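You operate a simulated robot arm through the tools that you are given. There is no shell and no other tool.

Carry out the task below with a simulated robot arm. There is one attempt and no reset: what you move stays moved.

TASK
Leak-test the grey valve and bin it by its result.
Fine: valve from the bench tray; one test; vent before you lift the clamp arm; leave the arm up and shut the vent again.

Only the result counts: the job must be done as asked and must still hold three seconds after the hand-in. Knocking over, shifting, dropping, spilling or breaking anything else fails it.

THE ROBOT
A 6-joint arm with a two-finger gripper, fixed in place. Base frame: the origin is at the foot of the arm, x ahead of it, y to its left, z up. Units: mm, rad, N and s.
Its first joint turns from -2.897 to 2.897 rad. Payload 2.45 kg.
The tool frame sits at the grasp point between the pads (the TCP): z along the fingers, y along the line on which they close. The tips reach 20 mm beyond it. The gripper opens to 140 mm. The gripper's body begins 168 mm behind the TCP.
Orientation is that of the tool frame in the base frame, as a unit quaternion [w, x, y, z]. With the fingers straight down and closing along the base's y, the tool's x points along the base's -x, its y along +y and its z along -z.

THE INTERFACE
- The arm moves only by the tool step_arm. Its argument "deltas" is a list of rows, each an object of numbers (a shift or turn left out is 0, a gripper value left out holds the last): "wx", "wy", "wz": the turn, a rotation vector about the tool's x, y, z in degrees; "dx", "dy", "dz": the shift along the tool's x, y, z in mm; "grip": the finger opening in mm, from 0 to 140. In form: [{"wx": .., "wy": .., "wz": .., "dx": .., "dy": .., "dz": .., "grip": ..}, ...]. A call has 1 to 20 rows; each row shifts and turns the commanded pose from where the row before left it, along the tool's axes as they then stand. Rows are played at 5 a second. More than 50 mm and 0.15 rad between two rows, or a gripper value outside its range, and nothing of the call is played. A pose out of reach is approached as far as the arm can. The call stops where the force on the tool passes 90 N (or 10 N more than at its start, if that is more) or the arm is blocked; 0.2 s more then pass. The fingers move at their own pace (about 45 mm/s each) and stop on an object; they squeeze with about 34 N. The grip force told is the motor's: it shows also when the fingers shut on nothing. Time passes only in rows, and 0.2 s behind the last, so rows that do not move let the fingers close. It gives the time, the measured TCP pose, the force on the tool (base axes), the opening and the grip force at its end, in the units of the frame above (readings bear some noise), with the torque about the TCP (base axes, N m) and any sound that the robot's microphone picked up, and new pictures: "pictures" is both (left out), scene, wrist or none.
- Cameras (640 x 400 px; columns grow to the right, rows downward): "scene" is fixed at [217.4, 500.6, 1422.9]; the picture's right is [-0.06, -1.00, 0.00], its down [-0.28, 0.02, -0.96] and it looks along [0.96, -0.06, -0.28] (base axes); focal length 239 px, centre (320, 200). "wrist" rides on the gripper at [78, 11, -209] in the tool frame; the picture's right is [-0.14, 0.99, 0.00], its down [-0.92, -0.13, -0.37] and it looks along [-0.36, -0.05, 0.93] (tool axes); focal length 280 px, centre (320, 200). There is no depth. A picture from a camera that has moved, and an enlarged one, comes with that camera's place and axes in the base frame and with its lens.
- inspect(camera, box): a new picture of the part [left, top, right, bottom] of that camera's present view, enlarged. No time passes.
- finish_job(): hands the job in; it is judged then, once.

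Nothing tells you positions but the pictures and the camera data. Unless the task says otherwise, let go and move clear before handing in.

The tools are called after "Call:" by a JSON object that holds its "name" and its "arguments". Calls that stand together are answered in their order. step_arm: Moves the arm, as the interface text tells. Its arguments: {"type":"object","properties":{"deltas":{"type":"array","items":{"type":"object","properties":{"wx":{"type":"number"},"wy":{"type":"number"},"wz":{"type":"number"},"dx":{"type":"number"},"dy":{"type":"number"},"dz":{"type":"number"},"grip":{"type":"number"}}}},"pictures":{"type":"string","enum":["both","scene","wrist","none"]}},"required":["deltas"]} The other tools are called the same way: inspect (camera, box) takes an enlarged picture of a part of a camera's view; finish_job () hands the job in.

At the start:

```text
t: 0.0
tcp_pos: [540.0, 169.2, 1407.1]
tcp_rot: [0.0, 0.0, 1.0, 0.0]
wrist_force: [-0.4, -1.0, 1.4]
torque: [0.03, -0.02, 0.02]
finger_gap: 139.9
grasp_force: 0.0
```

scene: 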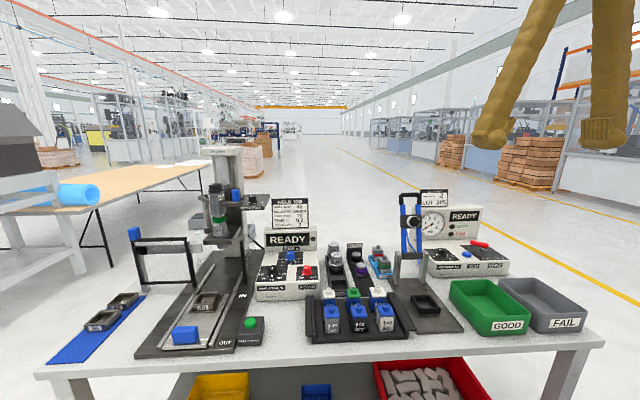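
wrist: 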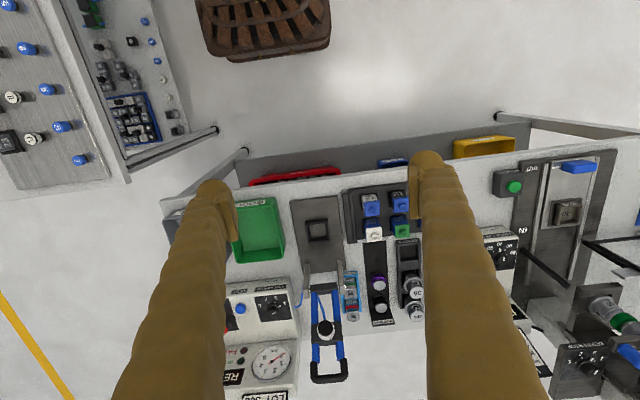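

I see a bench with a weld station on the left, a leak-test station on the right (gauge, READY panel, clamp arm with blue handle, nest), a tray with valves in the middle, and GOOD and FAIL bins. I'll take enlarged views before moving anything.

Call:
{"name": "inspect", "arguments": {"camera": "scene", "box": [380, 180, 540, 280]}}

Call:
{"name": "inspect", "arguments": {"camera": "scene", "box": [290, 230, 450, 350]}}

Call:
{"name": "inspect", "arguments": {"camera": "wrist", "box": [200, 170, 440, 400]}}

Call:
{"name": "inspect", "arguments": {"camera": "scene", "box": [120, 180, 330, 360]}}

```text
4.00 times, centred on (460, 230) of scene
camera zoom: at [217.4, 500.6, 1422.9], right [-0.06, -1.0, 0.0], down [-0.28, 0.02, -0.96], along [0.96, -0.06, -0.28], focal length 958 px, centre (-240, 80)
```

zoom: 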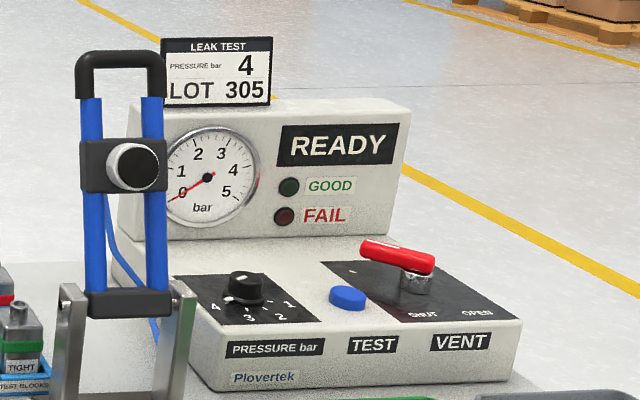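

```text
3.33 times, centred on (370, 290) of scene
camera zoom: at [217.4, 500.6, 1422.9], right [-0.06, -1.0, 0.0], down [-0.28, 0.02, -0.96], along [0.96, -0.06, -0.28], focal length 798 px, centre (153, -100)
```

zoom: 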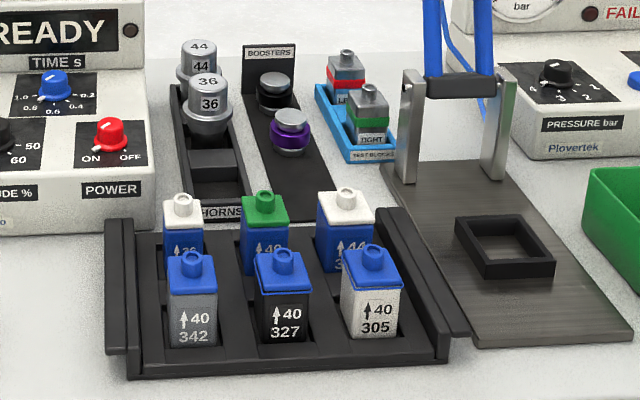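

```text
1.74 times, centred on (320, 285) of wrist
camera zoom: at [461.4, 181.0, 1615.3], right [0.14, 0.99, 0.0], down [0.92, -0.13, 0.37], along [0.37, -0.05, -0.93], focal length 488 px, centre (320, 52)
```

zoom: 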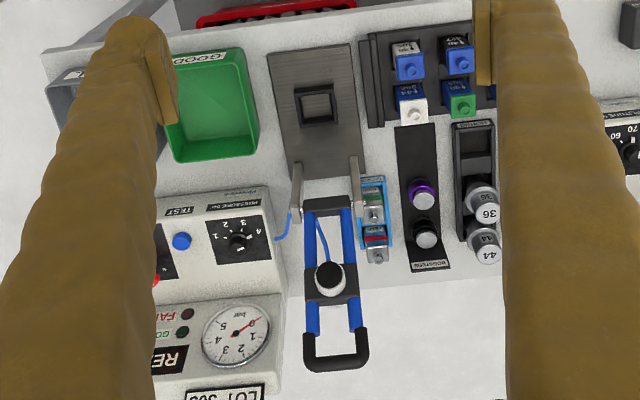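

```text
2.22 times, centred on (225, 270) of scene
camera zoom: at [217.4, 500.6, 1422.9], right [-0.06, -1.0, 0.0], down [-0.28, 0.02, -0.96], along [0.96, -0.06, -0.28], focal length 532 px, centre (531, 44)
```

zoom: 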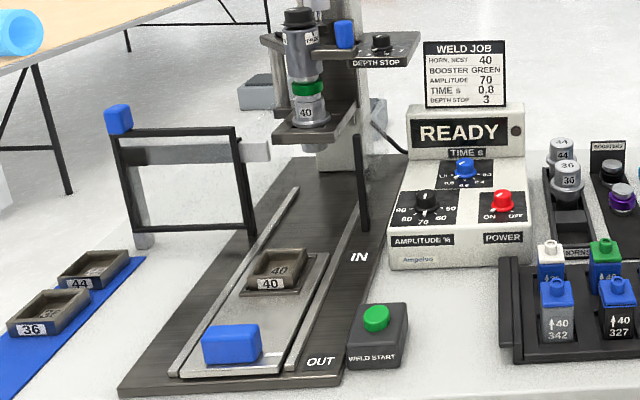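

The nest triangulates to about (843, 124, 888). I want closer reads of the valve labels, the tester's card and dial, and the lower bins.

Call:
{"name": "inspect", "arguments": {"camera": "scene", "box": [310, 280, 410, 345]}}

Call:
{"name": "inspect", "arguments": {"camera": "scene", "box": [416, 235, 496, 280]}}

Call:
{"name": "inspect", "arguments": {"camera": "scene", "box": [410, 180, 480, 225]}}

Call:
{"name": "inspect", "arguments": {"camera": "scene", "box": [180, 340, 500, 400]}}

Call:
{"name": "inspect", "arguments": {"camera": "wrist", "box": [330, 170, 420, 250]}}

```text
6.15 times, centred on (360, 312) of scene
camera zoom: at [217.4, 500.6, 1422.9], right [-0.06, -1.0, 0.0], down [-0.28, 0.02, -0.96], along [0.96, -0.06, -0.28], focal length 1473 px, centre (74, -492)
```

zoom: 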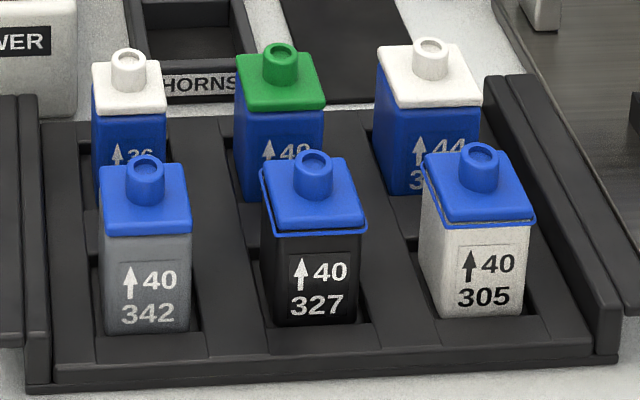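

```text
8.00 times, centred on (456, 258) of scene
camera zoom: at [217.4, 500.6, 1422.9], right [-0.06, -1.0, 0.0], down [-0.28, 0.02, -0.96], along [0.96, -0.06, -0.28], focal length 1915 px, centre (-768, -260)
```

zoom: 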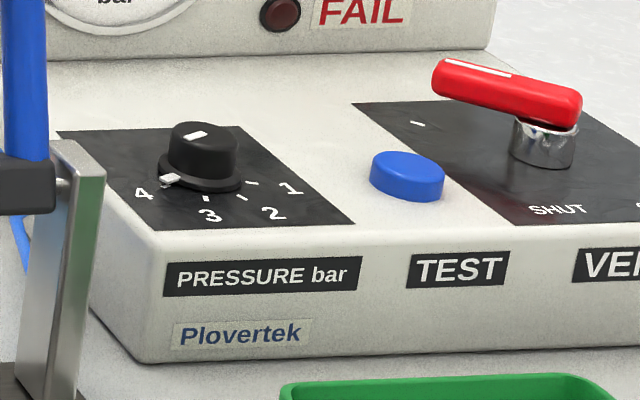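

```text
8.89 times, centred on (445, 202) of scene
camera zoom: at [217.4, 500.6, 1422.9], right [-0.06, -1.0, 0.0], down [-0.28, 0.02, -0.96], along [0.96, -0.06, -0.28], focal length 2128 px, centre (-791, 178)
```

zoom: 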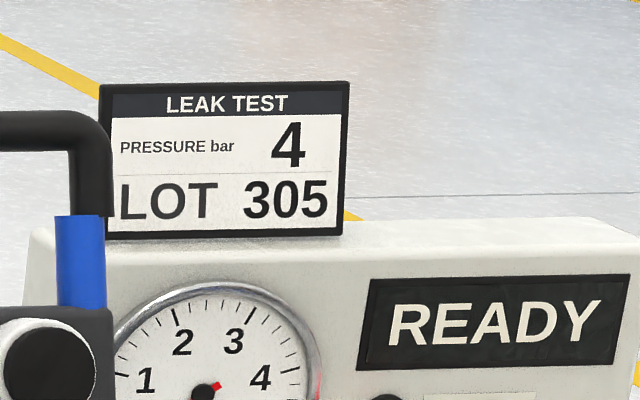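

```text
2.00 times, centred on (340, 370) of scene
camera zoom: at [217.4, 500.6, 1422.9], right [-0.06, -1.0, 0.0], down [-0.28, 0.02, -0.96], along [0.96, -0.06, -0.28], focal length 479 px, centre (280, -140)
```

zoom: 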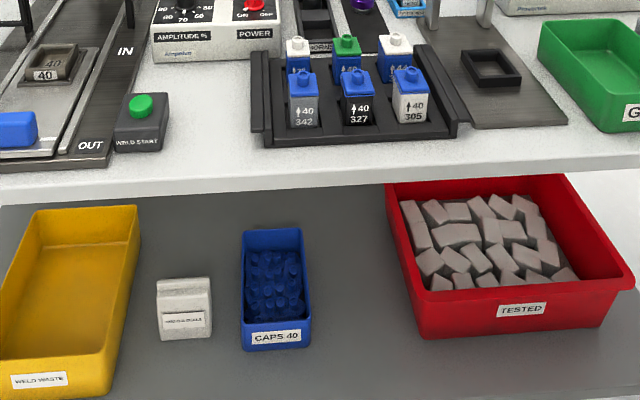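

```text
5.00 times, centred on (375, 210) of wrist
camera zoom: at [461.4, 181.0, 1615.3], right [0.14, 0.99, 0.0], down [0.92, -0.13, 0.37], along [0.37, -0.05, -0.93], focal length 1402 px, centre (45, 150)
```

zoom: 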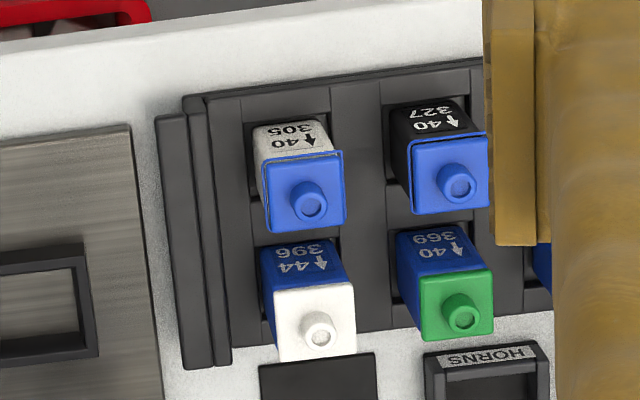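

The grey valve is lot 342, front-left in the tray as the scene shows it. The card says 4 bar, and the clamp arm is up, leaning back, with its pivot near (954, 128, 1004). I'll move the wrist camera over the tester to read the dial, vent and nest.

Call:
{"name": "step_arm", "arguments": {"deltas": [{"dx": -32.5, "dy": -8.6, "dz": 19.6}, {"dx": -32.5, "dy": -8.6, "dz": 19.6}, {"dx": -32.5, "dy": -8.6, "dz": 19.6}, {"dx": -32.5, "dy": -8.6, "dz": 19.6}, {"dx": -32.5, "dy": -8.6, "dz": 19.6}, {"dx": -32.5, "dy": -8.6, "dz": 19.6}, {"dx": -32.5, "dy": -8.6, "dz": 19.6}, {"dx": -32.5, "dy": -8.6, "dz": 19.6}]}}

```text
t: 1.8
tcp_pos: [801.4, 99.3, 1249.9]
tcp_rot: [0.001, 0.0, 1.0, 0.0]
wrist_force: [-0.8, 0.2, 1.1]
torque: [0.01, -0.05, 0.02]
finger_gap: 139.8
grasp_force: 0.2
camera wrist: at [721.2, 111.4, 1459.1], right [0.14, 0.99, 0.0], down [0.92, -0.13, 0.37], along [0.37, -0.05, -0.93], focal length 280 px, centre (320, 200)
```

scene: 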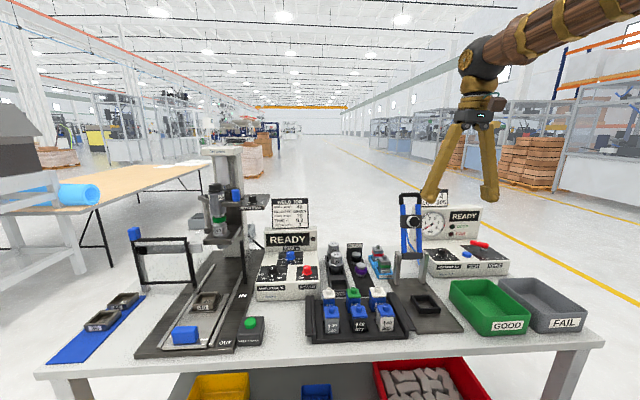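
wrist: 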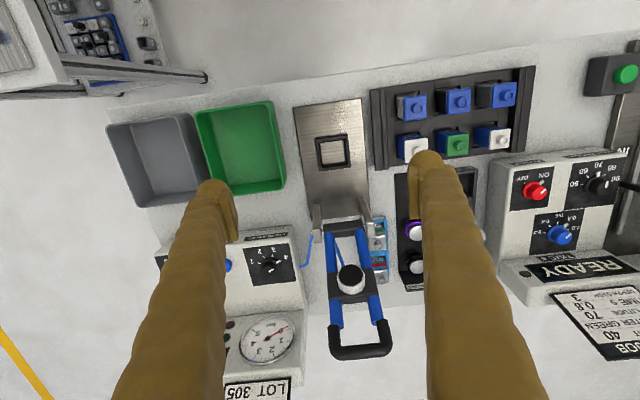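

The wrist view now shows the tester, nest, tray and bins from above. I'll zoom in on each.

Call:
{"name": "inspect", "arguments": {"camera": "wrist", "box": [230, 225, 310, 305]}}

Call:
{"name": "inspect", "arguments": {"camera": "wrist", "box": [270, 90, 430, 250]}}

Call:
{"name": "inspect", "arguments": {"camera": "wrist", "box": [365, 60, 545, 180]}}

Call:
{"name": "inspect", "arguments": {"camera": "wrist", "box": [280, 180, 420, 370]}}

```text
5.00 times, centred on (270, 265) of wrist
camera zoom: at [721.2, 111.4, 1459.1], right [0.14, 0.99, 0.0], down [0.92, -0.13, 0.37], along [0.37, -0.05, -0.93], focal length 1402 px, centre (570, -125)
```

zoom: 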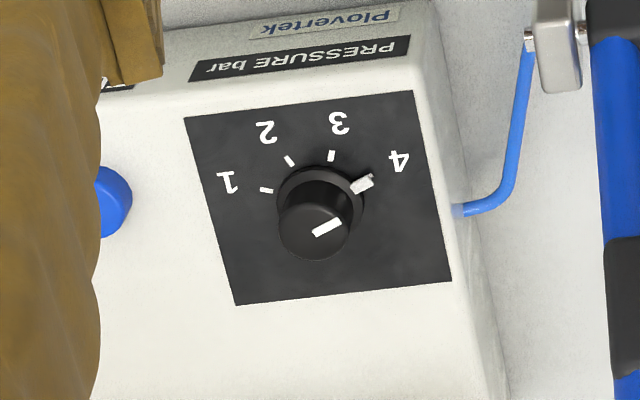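

```text
2.50 times, centred on (350, 170) of wrist
camera zoom: at [721.2, 111.4, 1459.1], right [0.14, 0.99, 0.0], down [0.92, -0.13, 0.37], along [0.37, -0.05, -0.93], focal length 701 px, centre (245, 275)
```

zoom: 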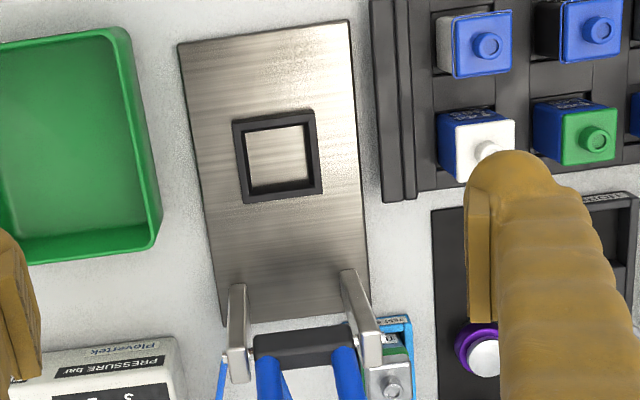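

```text
3.33 times, centred on (455, 120) of wrist
camera zoom: at [721.2, 111.4, 1459.1], right [0.14, 0.99, 0.0], down [0.92, -0.13, 0.37], along [0.37, -0.05, -0.93], focal length 935 px, centre (-130, 467)
```

zoom: 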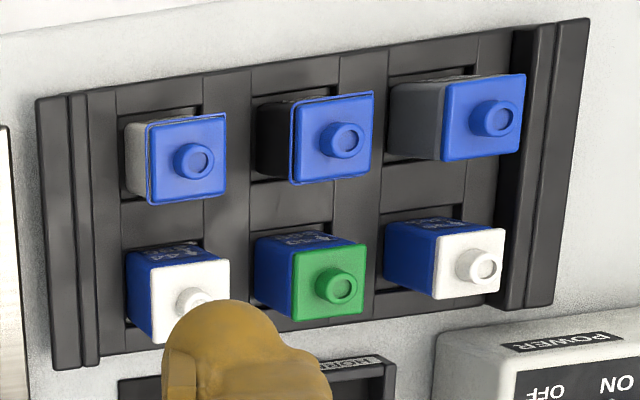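

```text
2.11 times, centred on (350, 275) of wrist
camera zoom: at [721.2, 111.4, 1459.1], right [0.14, 0.99, 0.0], down [0.92, -0.13, 0.37], along [0.37, -0.05, -0.93], focal length 590 px, centre (257, 42)
```

zoom: 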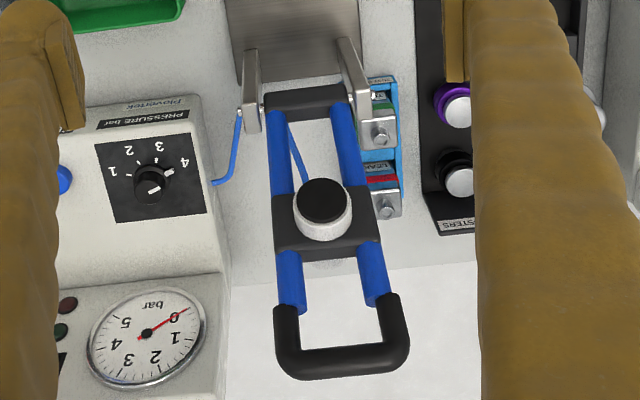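

The pressure dial already points at 4, matching the card, and the gauge reads 0. I'll shift right to read the vent lever and see the TEST button.

Call:
{"name": "step_arm", "arguments": {"deltas": [{"dy": -45}, {"dy": -45}, {"dy": -45}, {"dy": -45}], "pictures": "wrist"}}

```text
t: 2.8
tcp_pos: [802.4, -80.6, 1250.0]
tcp_rot: [0.001, 0.0, 1.0, -0.001]
wrist_force: [0.2, -0.5, 0.0]
torque: [0.03, 0.02, -0.01]
finger_gap: 140.3
grasp_force: 0.0
camera wrist: at [723.5, -68.5, 1457.9], right [0.14, 0.99, 0.0], down [0.92, -0.13, 0.37], along [0.37, -0.05, -0.93], focal length 280 px, centre (320, 200)
```

wrist: 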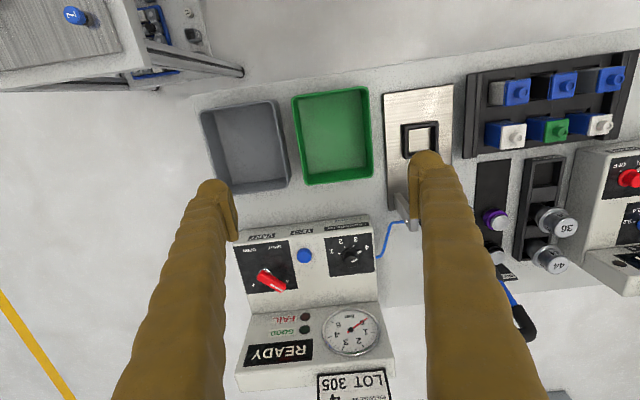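

Call:
{"name": "inspect", "arguments": {"camera": "wrist", "box": [225, 215, 385, 315]}}

Call:
{"name": "inspect", "arguments": {"camera": "wrist", "box": [230, 225, 310, 305]}}

Call:
{"name": "inspect", "arguments": {"camera": "wrist", "box": [180, 80, 460, 255]}}

Call:
{"name": "inspect", "arguments": {"camera": "scene", "box": [450, 232, 520, 276]}}

```text
4.00 times, centred on (305, 265) of wrist
camera zoom: at [723.5, -68.5, 1457.9], right [0.14, 0.99, 0.0], down [0.92, -0.13, 0.37], along [0.37, -0.05, -0.93], focal length 1122 px, centre (380, -60)
```

zoom: 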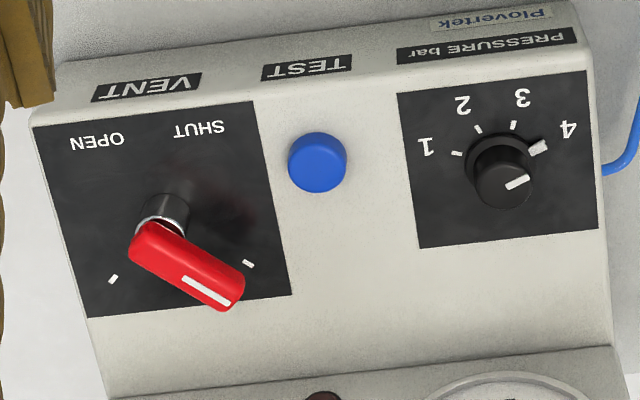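

```text
5.00 times, centred on (270, 265) of wrist
camera zoom: at [723.5, -68.5, 1457.9], right [0.14, 0.99, 0.0], down [0.92, -0.13, 0.37], along [0.37, -0.05, -0.93], focal length 1402 px, centre (570, -125)
```

zoom: 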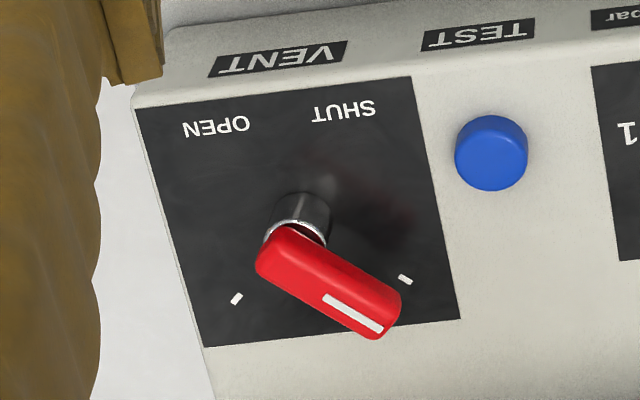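

```text
2.29 times, centred on (320, 168) of wrist
camera zoom: at [723.5, -68.5, 1457.9], right [0.14, 0.99, 0.0], down [0.92, -0.13, 0.37], along [0.37, -0.05, -0.93], focal length 641 px, centre (320, 274)
```

zoom: 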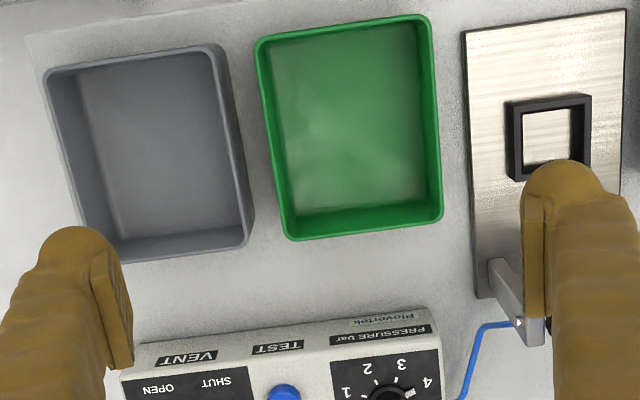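

```text
9.09 times, centred on (485, 254) of scene
camera zoom: at [217.4, 500.6, 1422.9], right [-0.06, -1.0, 0.0], down [-0.28, 0.02, -0.96], along [0.96, -0.06, -0.28], focal length 2176 px, centre (-1180, -291)
```

zoom: 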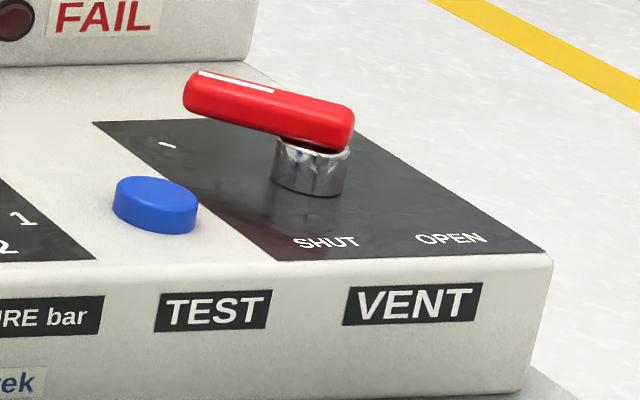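

The vent lever points at the SHUT tick and swings clockwise to OPEN. The TEST button is near (1051, -147, 943) and the lever hub near (1074, -238, 945). The grey valve's port should be near (778, 433, 934), so I'll move above it for a closer look.

Call:
{"name": "step_arm", "arguments": {"deltas": [{"dy": 46.7, "dx": 2.2}, {"dy": 46.7, "dx": 2.2}, {"dy": 46.7, "dx": 2.2}, {"dy": 46.7, "dx": 2.2}, {"dy": 46.7, "dx": 2.2}, {"dy": 46.7, "dx": 2.2}, {"dy": 46.7, "dx": 2.2}, {"dy": 46.7, "dx": 2.2}, {"dy": 46.7, "dx": 2.2}, {"dy": 46.7, "dx": 2.2}, {"dy": 46.7, "dx": 2.2}, {"dz": 40}, {"dz": 40}, {"dz": 40}, {"dz": 10}]}}

```text
t: 6.0
tcp_pos: [777.2, 433.1, 1121.2]
tcp_rot: [0.001, 0.0, 1.0, -0.001]
wrist_force: [0.1, 0.2, -1.1]
torque: [0.01, -0.01, -0.01]
finger_gap: 139.9
grasp_force: 0.0
camera wrist: at [697.8, 445.7, 1329.6], right [0.14, 0.99, 0.0], down [0.92, -0.13, 0.37], along [0.37, -0.05, -0.93], focal length 280 px, centre (320, 200)
```

scene: 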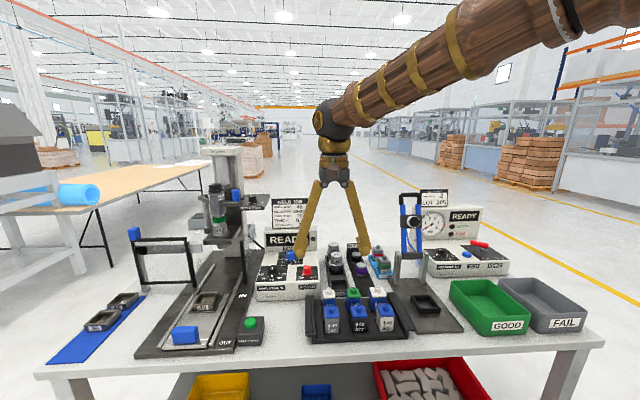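
wrist: 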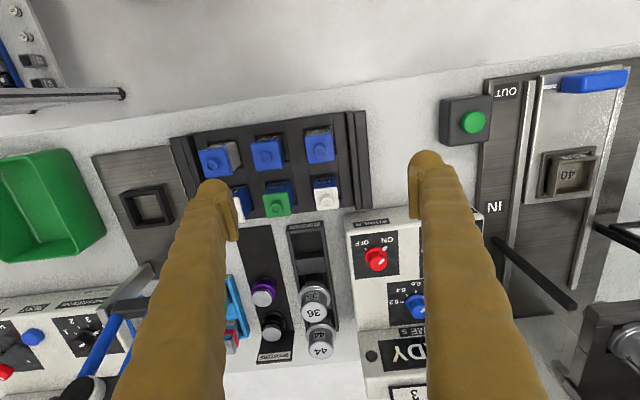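

The grey valve sits directly below the tool. I'll zoom in on it to fix its position and see the gaps around it.

Call:
{"name": "inspect", "arguments": {"camera": "wrist", "box": [230, 100, 390, 220]}}

Call:
{"name": "inspect", "arguments": {"camera": "wrist", "box": [290, 110, 370, 170]}}

```text
3.33 times, centred on (310, 160) of wrist
camera zoom: at [697.8, 445.7, 1329.6], right [0.14, 0.99, 0.0], down [0.92, -0.13, 0.37], along [0.37, -0.05, -0.93], focal length 935 px, centre (353, 333)
```

zoom: 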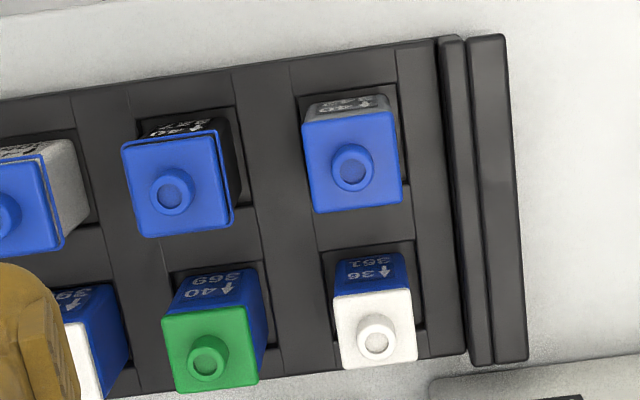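

```text
6.67 times, centred on (330, 140) of wrist
camera zoom: at [697.8, 445.7, 1329.6], right [0.14, 0.99, 0.0], down [0.92, -0.13, 0.37], along [0.37, -0.05, -0.93], focal length 1869 px, centre (253, 600)
```

zoom: 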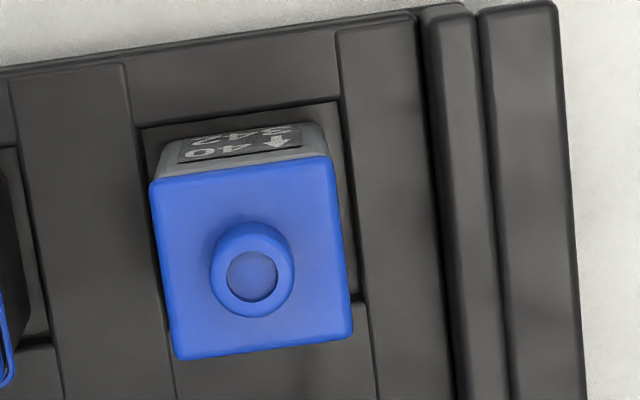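

The valve centre is within about 1 mm of the tool axis, roughly (777, 433). I need the height of the tray's end wall to choose the grip, so I'll zoom the scene there.

Call:
{"name": "inspect", "arguments": {"camera": "scene", "box": [300, 290, 350, 350]}}

Call:
{"name": "inspect", "arguments": {"camera": "scene", "box": [380, 180, 470, 340]}}

```text
6.67 times, centred on (325, 320) of scene
camera zoom: at [217.4, 500.6, 1422.9], right [-0.06, -1.0, 0.0], down [-0.28, 0.02, -0.96], along [0.96, -0.06, -0.28], focal length 1596 px, centre (287, -600)
```

zoom: 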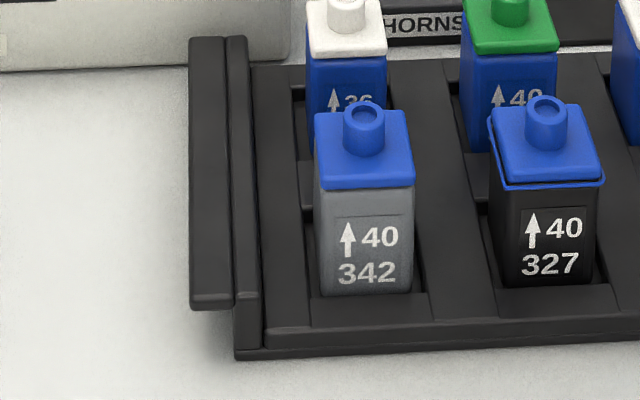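

```text
2.50 times, centred on (425, 260) of scene
camera zoom: at [217.4, 500.6, 1422.9], right [-0.06, -1.0, 0.0], down [-0.28, 0.02, -0.96], along [0.96, -0.06, -0.28], focal length 598 px, centre (58, 50)
```

zoom: 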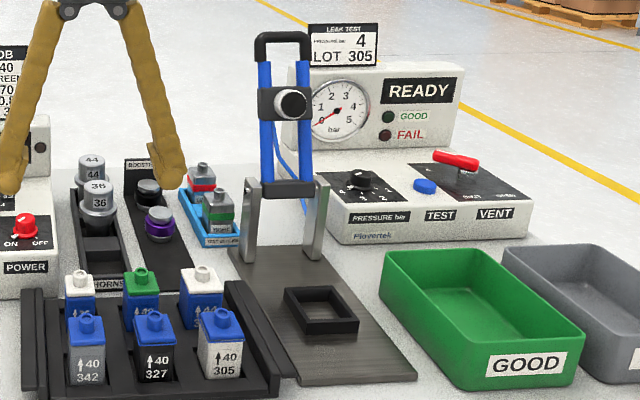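

The tray's end wall tops out near z 893 and the cap top is near 925, so I'll grip with fingers closing along y and tips kept above about 896. I'll narrow the gripper and descend partway to re-check.

Call:
{"name": "step_arm", "arguments": {"deltas": [{"grip": 62}, {"dz": 25}, {"dz": 25}, {"dz": 25}, {"dz": 25}, {"dz": 15}]}}

```text
t: 7.4
tcp_pos: [774.8, 434.2, 1005.4]
tcp_rot: [0.001, 0.0, 1.0, 0.0]
wrist_force: [0.0, 0.0, 0.0]
torque: [0.03, 0.02, -0.02]
finger_gap: 62.1
grasp_force: 0.0
camera wrist: at [697.3, 446.8, 1213.6], right [0.14, 0.99, 0.0], down [0.92, -0.13, 0.37], along [0.37, -0.05, -0.93], focal length 280 px, centre (320, 200)
```

scene: 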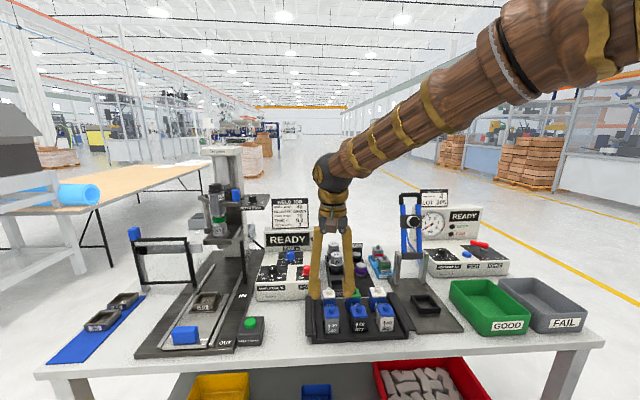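
wrist: 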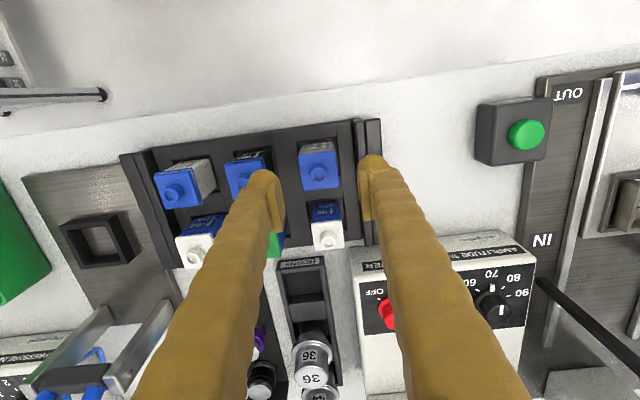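

The fingers straddle the valve's column from above. I'll zoom to check centring.

Call:
{"name": "inspect", "arguments": {"camera": "wrist", "box": [250, 110, 400, 260]}}

```text
2.67 times, centred on (325, 185) of wrist
camera zoom: at [697.3, 446.8, 1213.6], right [0.14, 0.99, 0.0], down [0.92, -0.13, 0.37], along [0.37, -0.05, -0.93], focal length 748 px, centre (307, 240)
```

zoom: 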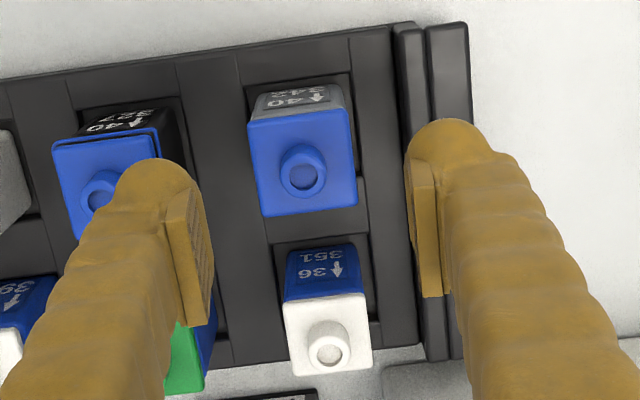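

The valve is within about 1 mm of centre. I'll nudge by that, descend to z 918 and close.

Call:
{"name": "step_arm", "arguments": {"deltas": [{"dx": -1, "dy": -1.0, "dz": 20}, {"dz": 20}, {"dz": 20}, {"dz": 17}, {"dz": 10}, {}]}}

```text
t: 8.8
tcp_pos: [776.8, 432.7, 918.2]
tcp_rot: [0.001, 0.001, 1.0, 0.0]
wrist_force: [-0.1, -0.3, 0.3]
torque: [-0.01, 0.0, 0.0]
finger_gap: 62.1
grasp_force: 0.1
camera wrist: at [698.6, 445.3, 1126.3], right [0.14, 0.99, 0.0], down [0.92, -0.13, 0.37], along [0.37, -0.05, -0.93], focal length 280 px, centre (320, 200)
```

scene: 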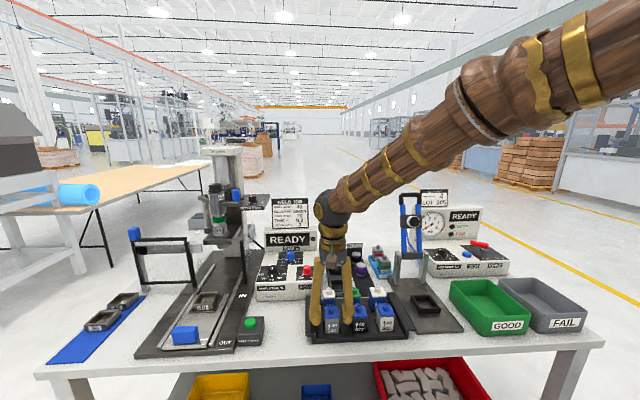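
wrist: 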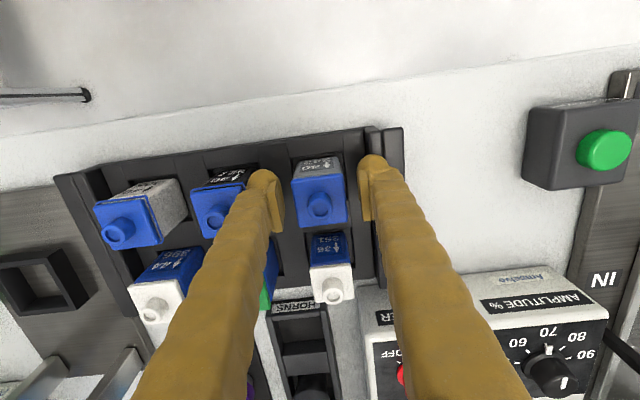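

Call:
{"name": "inspect", "arguments": {"camera": "wrist", "box": [240, 120, 410, 270]}}

Call:
{"name": "inspect", "arguments": {"camera": "scene", "box": [300, 250, 380, 340]}}

```text
2.67 times, centred on (325, 195) of wrist
camera zoom: at [698.6, 445.3, 1126.3], right [0.14, 0.99, 0.0], down [0.92, -0.13, 0.37], along [0.37, -0.05, -0.93], focal length 748 px, centre (307, 213)
```

zoom: 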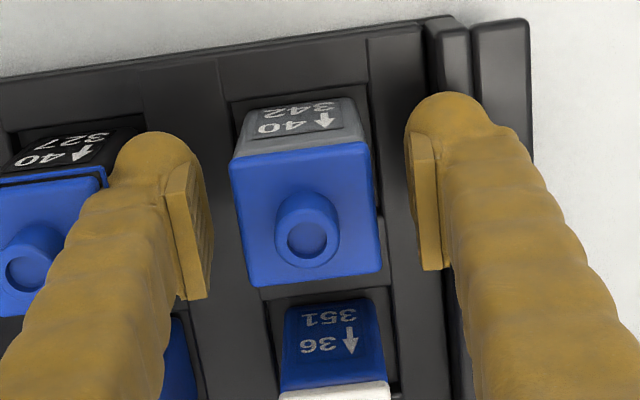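

```text
4.44 times, centred on (340, 295) of scene
camera zoom: at [217.4, 500.6, 1422.9], right [-0.06, -1.0, 0.0], down [-0.28, 0.02, -0.96], along [0.96, -0.06, -0.28], focal length 1064 px, centre (231, -222)
```

zoom: 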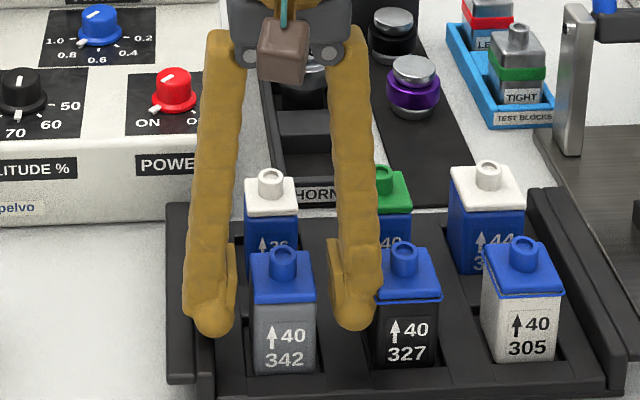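

The valve is centred between the pads with clearance from its neighbour. I'll close on it now.

Call:
{"name": "step_arm", "arguments": {"deltas": [{"grip": 25}, {}, {}, {}, {}], "pictures": "wrist"}}

```text
t: 10.0
tcp_pos: [777.8, 433.6, 918.4]
tcp_rot: [0.001, 0.001, 1.0, 0.0]
wrist_force: [-0.8, -0.1, 0.0]
torque: [0.01, 0.01, 0.0]
finger_gap: 38.6
grasp_force: 34.1
camera wrist: at [698.7, 445.3, 1126.5], right [0.14, 0.99, 0.0], down [0.92, -0.13, 0.37], along [0.37, -0.05, -0.93], focal length 280 px, centre (320, 200)
```

wrist: 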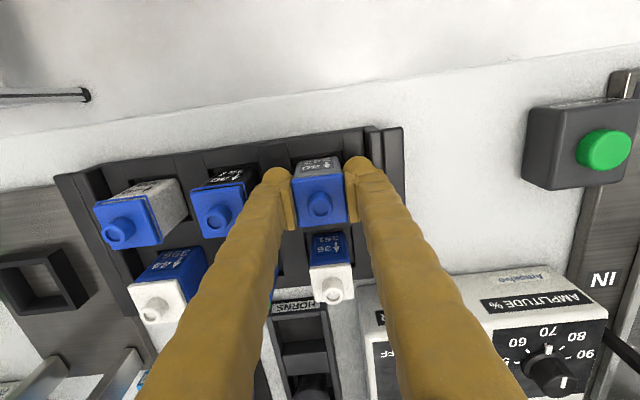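

It's gripped at 38.6 mm with 34 N. I'll lift it straight up and check that it comes along.

Call:
{"name": "step_arm", "arguments": {"deltas": [{"dz": -10}, {"dz": -20}, {"dz": -30}, {"dz": -40}, {"dz": -40}, {}]}}

```text
t: 11.4
tcp_pos: [777.6, 434.0, 1059.0]
tcp_rot: [0.0, 0.0, 1.0, -0.001]
wrist_force: [-0.6, 0.0, -1.3]
torque: [-0.02, 0.01, -0.03]
finger_gap: 38.4
grasp_force: 33.8
camera wrist: at [698.7, 445.2, 1266.7], right [0.14, 0.99, 0.0], down [0.92, -0.13, 0.37], along [0.37, -0.05, -0.93], focal length 280 px, centre (320, 200)
```

scene: 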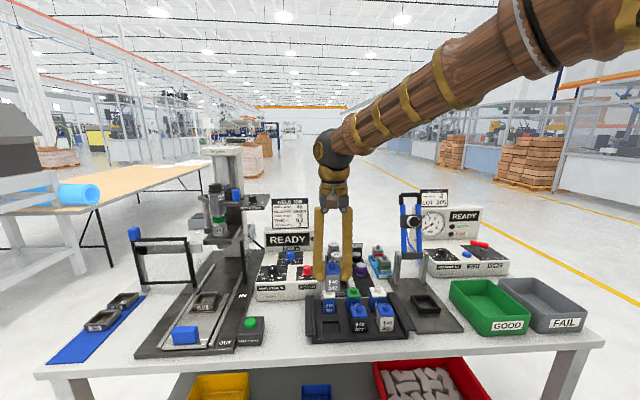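
wrist: 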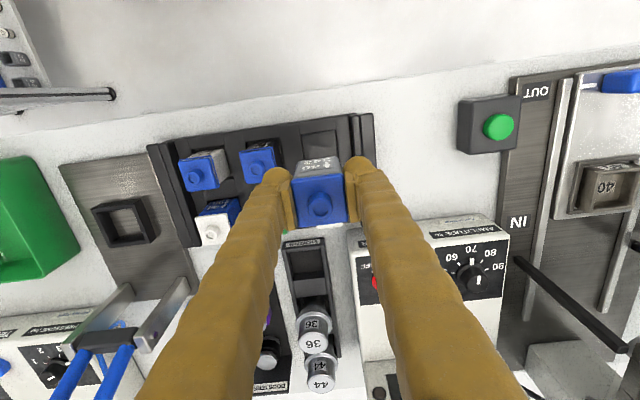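

The valve is held upright and clear of the tray. I'll zoom in to measure it and the nest.

Call:
{"name": "inspect", "arguments": {"camera": "scene", "box": [300, 240, 380, 310]}}

Call:
{"name": "inspect", "arguments": {"camera": "scene", "box": [385, 270, 465, 340]}}

Call:
{"name": "inspect", "arguments": {"camera": "wrist", "box": [60, 150, 220, 300]}}

```text
5.71 times, centred on (340, 275) of scene
camera zoom: at [217.4, 500.6, 1422.9], right [-0.06, -1.0, 0.0], down [-0.28, 0.02, -0.96], along [0.96, -0.06, -0.28], focal length 1368 px, centre (206, -229)
```

zoom: 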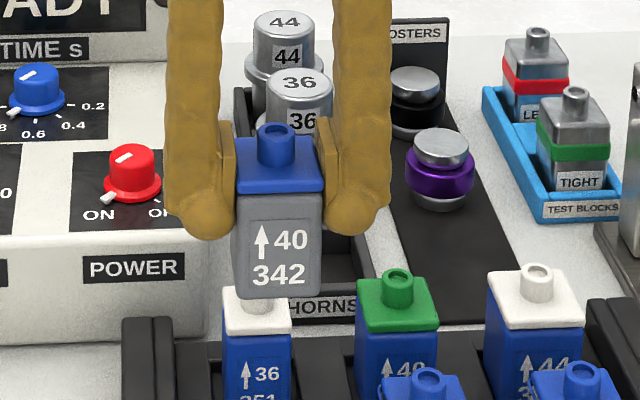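

```text
5.71 times, centred on (425, 305) of scene
camera zoom: at [217.4, 500.6, 1422.9], right [-0.06, -1.0, 0.0], down [-0.28, 0.02, -0.96], along [0.96, -0.06, -0.28], focal length 1368 px, centre (-280, -400)
```

zoom: 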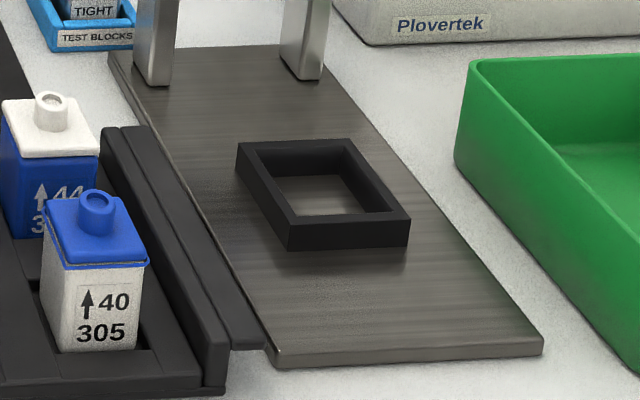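

```text
2.67 times, centred on (140, 225) of wrist
camera zoom: at [698.7, 445.2, 1266.7], right [0.14, 0.99, 0.0], down [0.92, -0.13, 0.37], along [0.37, -0.05, -0.93], focal length 748 px, centre (800, 133)
```

zoom: 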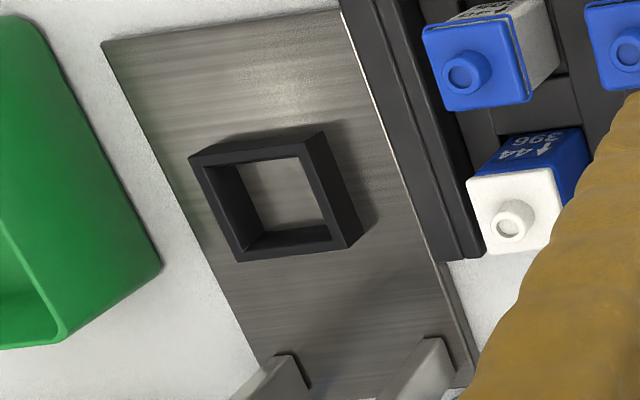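

The valve bottom sits about 49 mm below the TCP, and the nest rim is near z 890 around (846, 122). I'll carry the valve high over to the nest.

Call:
{"name": "step_arm", "arguments": {"deltas": [{"dy": -44.5, "dx": -9.5}, {"dy": -44.5, "dx": -9.5}, {"dy": -44.5, "dx": -9.5}, {"dy": -44.5, "dx": -9.5}, {"dy": -44.5, "dx": -9.5}, {"dy": -44.5, "dx": -9.5}, {"dy": -44.5, "dx": -9.5}, {}]}}

```text
t: 13.2
tcp_pos: [843.6, 120.7, 1059.4]
tcp_rot: [0.0, 0.0, 1.0, 0.0]
wrist_force: [0.2, 1.3, -0.6]
torque: [0.0, -0.02, 0.03]
finger_gap: 38.7
grasp_force: 34.4
camera wrist: at [764.5, 133.0, 1267.7], right [0.14, 0.99, 0.0], down [0.92, -0.13, 0.37], along [0.37, -0.05, -0.93], focal length 280 px, centre (320, 200)
```

scene: 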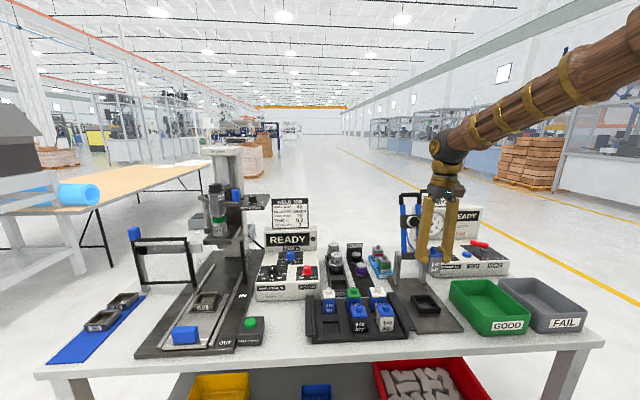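
wrist: 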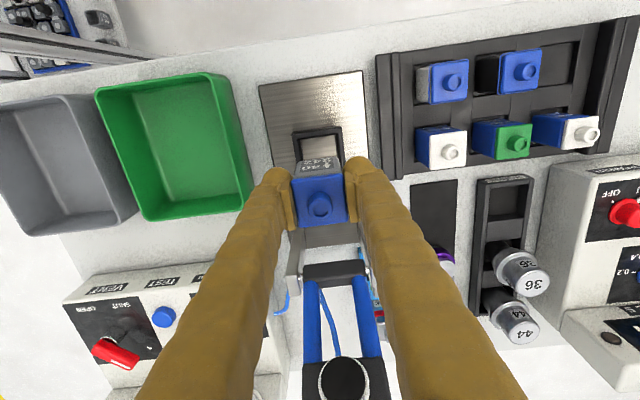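

Call:
{"name": "inspect", "arguments": {"camera": "wrist", "box": [250, 70, 390, 240]}}

Call:
{"name": "inspect", "arguments": {"camera": "scene", "box": [385, 180, 475, 330]}}

```text
2.35 times, centred on (320, 155) of wrist
camera zoom: at [764.5, 133.0, 1267.7], right [0.14, 0.99, 0.0], down [0.92, -0.13, 0.37], along [0.37, -0.05, -0.93], focal length 660 px, centre (320, 306)
```

zoom: 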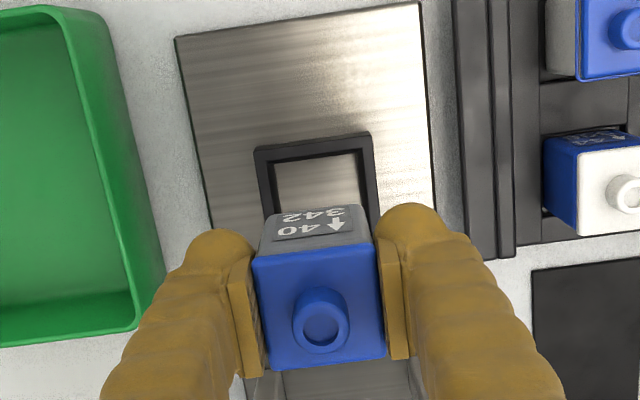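

```text
2.67 times, centred on (430, 255) of scene
camera zoom: at [217.4, 500.6, 1422.9], right [-0.06, -1.0, 0.0], down [-0.28, 0.02, -0.96], along [0.96, -0.06, -0.28], focal length 638 px, centre (27, 53)
```

zoom: 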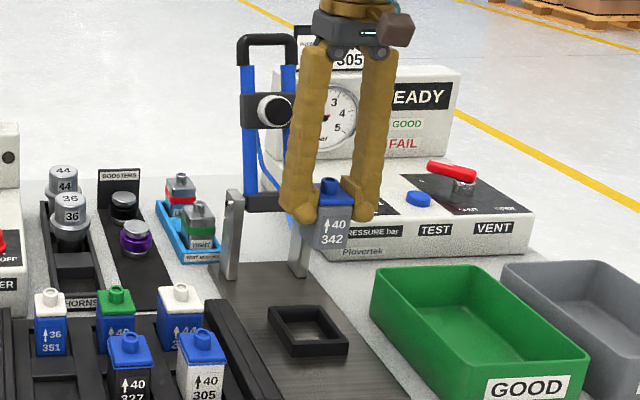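

The nest's outer rim spans y 89–155 with its near edge at x 812, so its centre is about (845, 122), and its inner opening is about 50 mm. I'll align and lower to just above the floor.

Call:
{"name": "step_arm", "arguments": {"deltas": [{"dx": -1.4, "dy": 1.3, "dz": 20}, {"dz": 30}, {"dz": 30}, {"dz": 25}, {"dz": 15}, {"dz": 8}, {}]}}

```text
t: 14.8
tcp_pos: [845.6, 120.9, 930.3]
tcp_rot: [0.001, 0.0, 1.0, 0.001]
wrist_force: [0.5, 0.5, -0.8]
torque: [-0.01, -0.01, 0.0]
finger_gap: 38.6
grasp_force: 34.0
camera wrist: at [766.5, 134.2, 1138.5], right [0.14, 0.99, 0.0], down [0.92, -0.13, 0.37], along [0.37, -0.05, -0.93], focal length 280 px, centre (320, 200)
```

scene: 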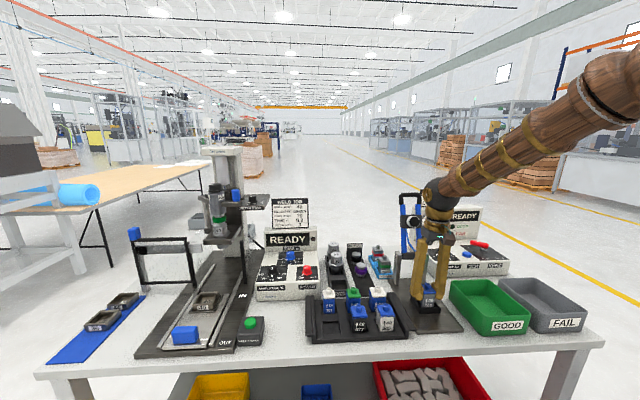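
wrist: 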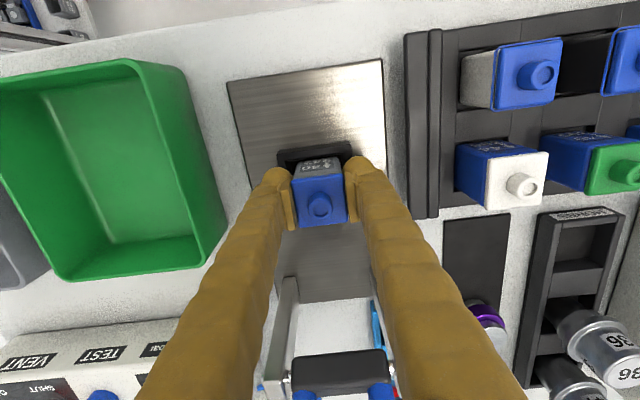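

Call:
{"name": "inspect", "arguments": {"camera": "wrist", "box": [260, 130, 380, 240]}}

Call:
{"name": "inspect", "arguments": {"camera": "scene", "box": [390, 260, 470, 340]}}

```text
3.64 times, centred on (320, 185) of wrist
camera zoom: at [766.5, 134.2, 1138.5], right [0.14, 0.99, 0.0], down [0.92, -0.13, 0.37], along [0.37, -0.05, -0.93], focal length 1020 px, centre (320, 254)
```

zoom: 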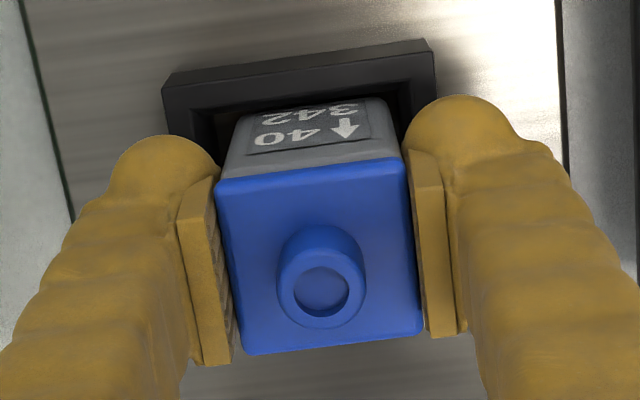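

```text
5.00 times, centred on (430, 300) of scene
camera zoom: at [217.4, 500.6, 1422.9], right [-0.06, -1.0, 0.0], down [-0.28, 0.02, -0.96], along [0.96, -0.06, -0.28], focal length 1197 px, centre (-230, -300)
```

zoom: 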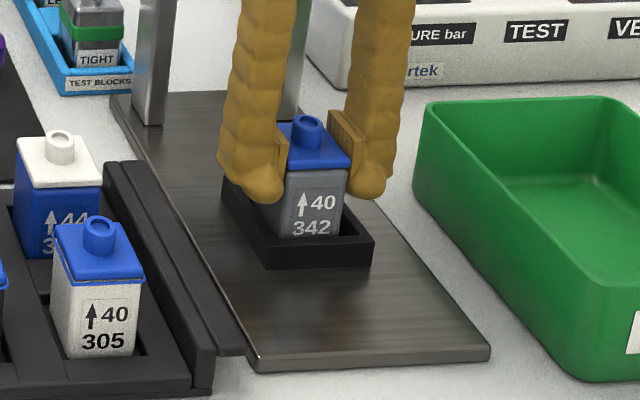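

The valve is inside the nest opening and close to centred. I'll lower in small steps until it touches the floor.

Call:
{"name": "step_arm", "arguments": {"deltas": [{"dx": -1, "dz": 2}, {"dz": 1.5}, {}], "pictures": "none"}}

Call:
{"name": "step_arm", "arguments": {"deltas": [{"dz": 1}, {}], "pictures": "none"}}

Call:
{"name": "step_arm", "arguments": {"deltas": [{"dz": 1}, {}], "pictures": "none"}}

```text
t: 15.6
tcp_pos: [846.4, 122.1, 927.4]
tcp_rot: [0.001, 0.0, 1.0, 0.0]
wrist_force: [0.5, 0.6, -0.7]
torque: [0.01, 0.0, -0.01]
finger_gap: 38.8
grasp_force: 34.0
```

```text
t: 16.2
tcp_pos: [845.8, 122.3, 925.9]
tcp_rot: [0.001, -0.001, 1.0, 0.0]
wrist_force: [0.2, -0.5, -1.5]
torque: [0.03, -0.02, 0.01]
finger_gap: 38.6
grasp_force: 34.3
```

```text
t: 16.8
tcp_pos: [847.0, 120.9, 924.8]
tcp_rot: [0.001, 0.0, 1.0, -0.001]
wrist_force: [0.4, 0.1, -1.0]
torque: [0.03, 0.02, -0.01]
finger_gap: 38.5
grasp_force: 33.9
```

Call:
{"name": "step_arm", "arguments": {"deltas": [{"dz": 1}, {}], "pictures": "none"}}

Call:
{"name": "step_arm", "arguments": {"deltas": [{"dz": 1}, {}], "pictures": "none"}}

Call:
{"name": "inspect", "arguments": {"camera": "scene", "box": [400, 270, 450, 330]}}

```text
t: 17.4
tcp_pos: [847.2, 121.4, 923.9]
tcp_rot: [0.001, -0.001, 1.0, 0.0]
wrist_force: [-0.5, -0.5, 1.2]
torque: [0.03, 0.03, 0.02]
finger_gap: 38.4
grasp_force: 33.9
```

```text
t: 18.0
tcp_pos: [847.4, 122.5, 924.1]
tcp_rot: [0.002, 0.001, 1.0, 0.001]
wrist_force: [-2.8, -2.6, 20.1]
torque: [-0.06, 0.19, 0.02]
finger_gap: 38.8
grasp_force: 33.8
```

```text
6.67 times, centred on (425, 300) of scene
camera zoom: at [217.4, 500.6, 1422.9], right [-0.06, -1.0, 0.0], down [-0.28, 0.02, -0.96], along [0.96, -0.06, -0.28], focal length 1596 px, centre (-380, -467)
```

zoom: 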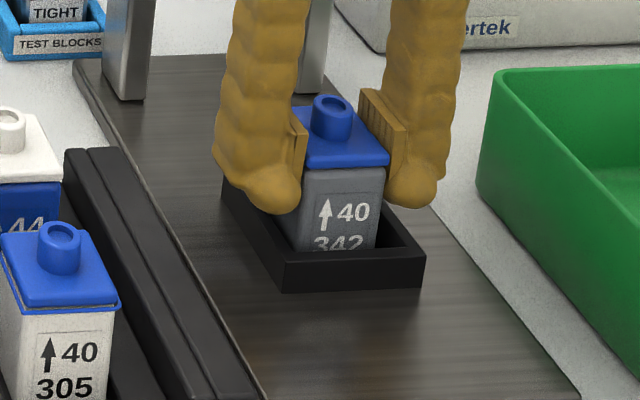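

The valve is on the nest floor with 20 N contact. I'll ease off slightly, release, and rise.

Call:
{"name": "step_arm", "arguments": {"deltas": [{"dz": -0.8}, {"grip": 62}, {}, {}, {}], "pictures": "none"}}

Call:
{"name": "step_arm", "arguments": {"deltas": [{"dz": -20}, {"dz": -40}, {"dz": -45}, {"dz": -45}, {"dz": -45}, {"dz": -45}, {}], "pictures": "both"}}

```text
t: 19.2
tcp_pos: [846.6, 123.3, 923.7]
tcp_rot: [0.001, 0.001, 1.0, 0.0]
wrist_force: [0.5, -0.1, 0.4]
torque: [0.04, -0.02, 0.0]
finger_gap: 62.2
grasp_force: 0.1
```

```text
t: 20.8
tcp_pos: [847.2, 123.1, 1164.9]
tcp_rot: [0.001, 0.0, 1.0, 0.0]
wrist_force: [-0.4, 0.1, 0.8]
torque: [0.01, 0.0, 0.04]
finger_gap: 61.8
grasp_force: 0.1
camera wrist: at [766.9, 135.6, 1371.7], right [0.14, 0.99, 0.0], down [0.92, -0.13, 0.37], along [0.37, -0.05, -0.93], focal length 280 px, centre (320, 200)
```

scene: 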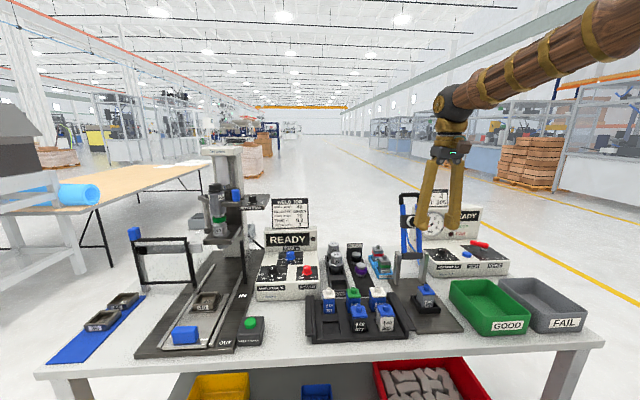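
wrist: 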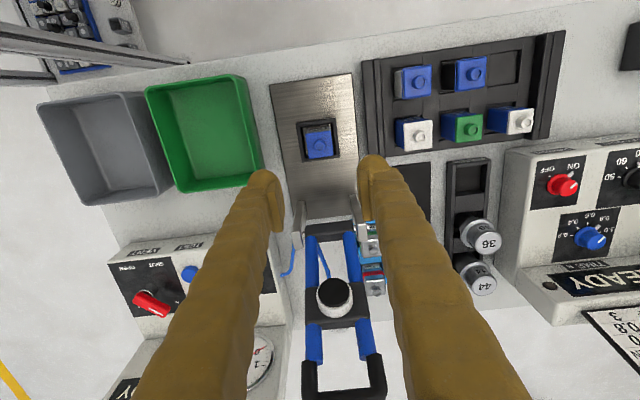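

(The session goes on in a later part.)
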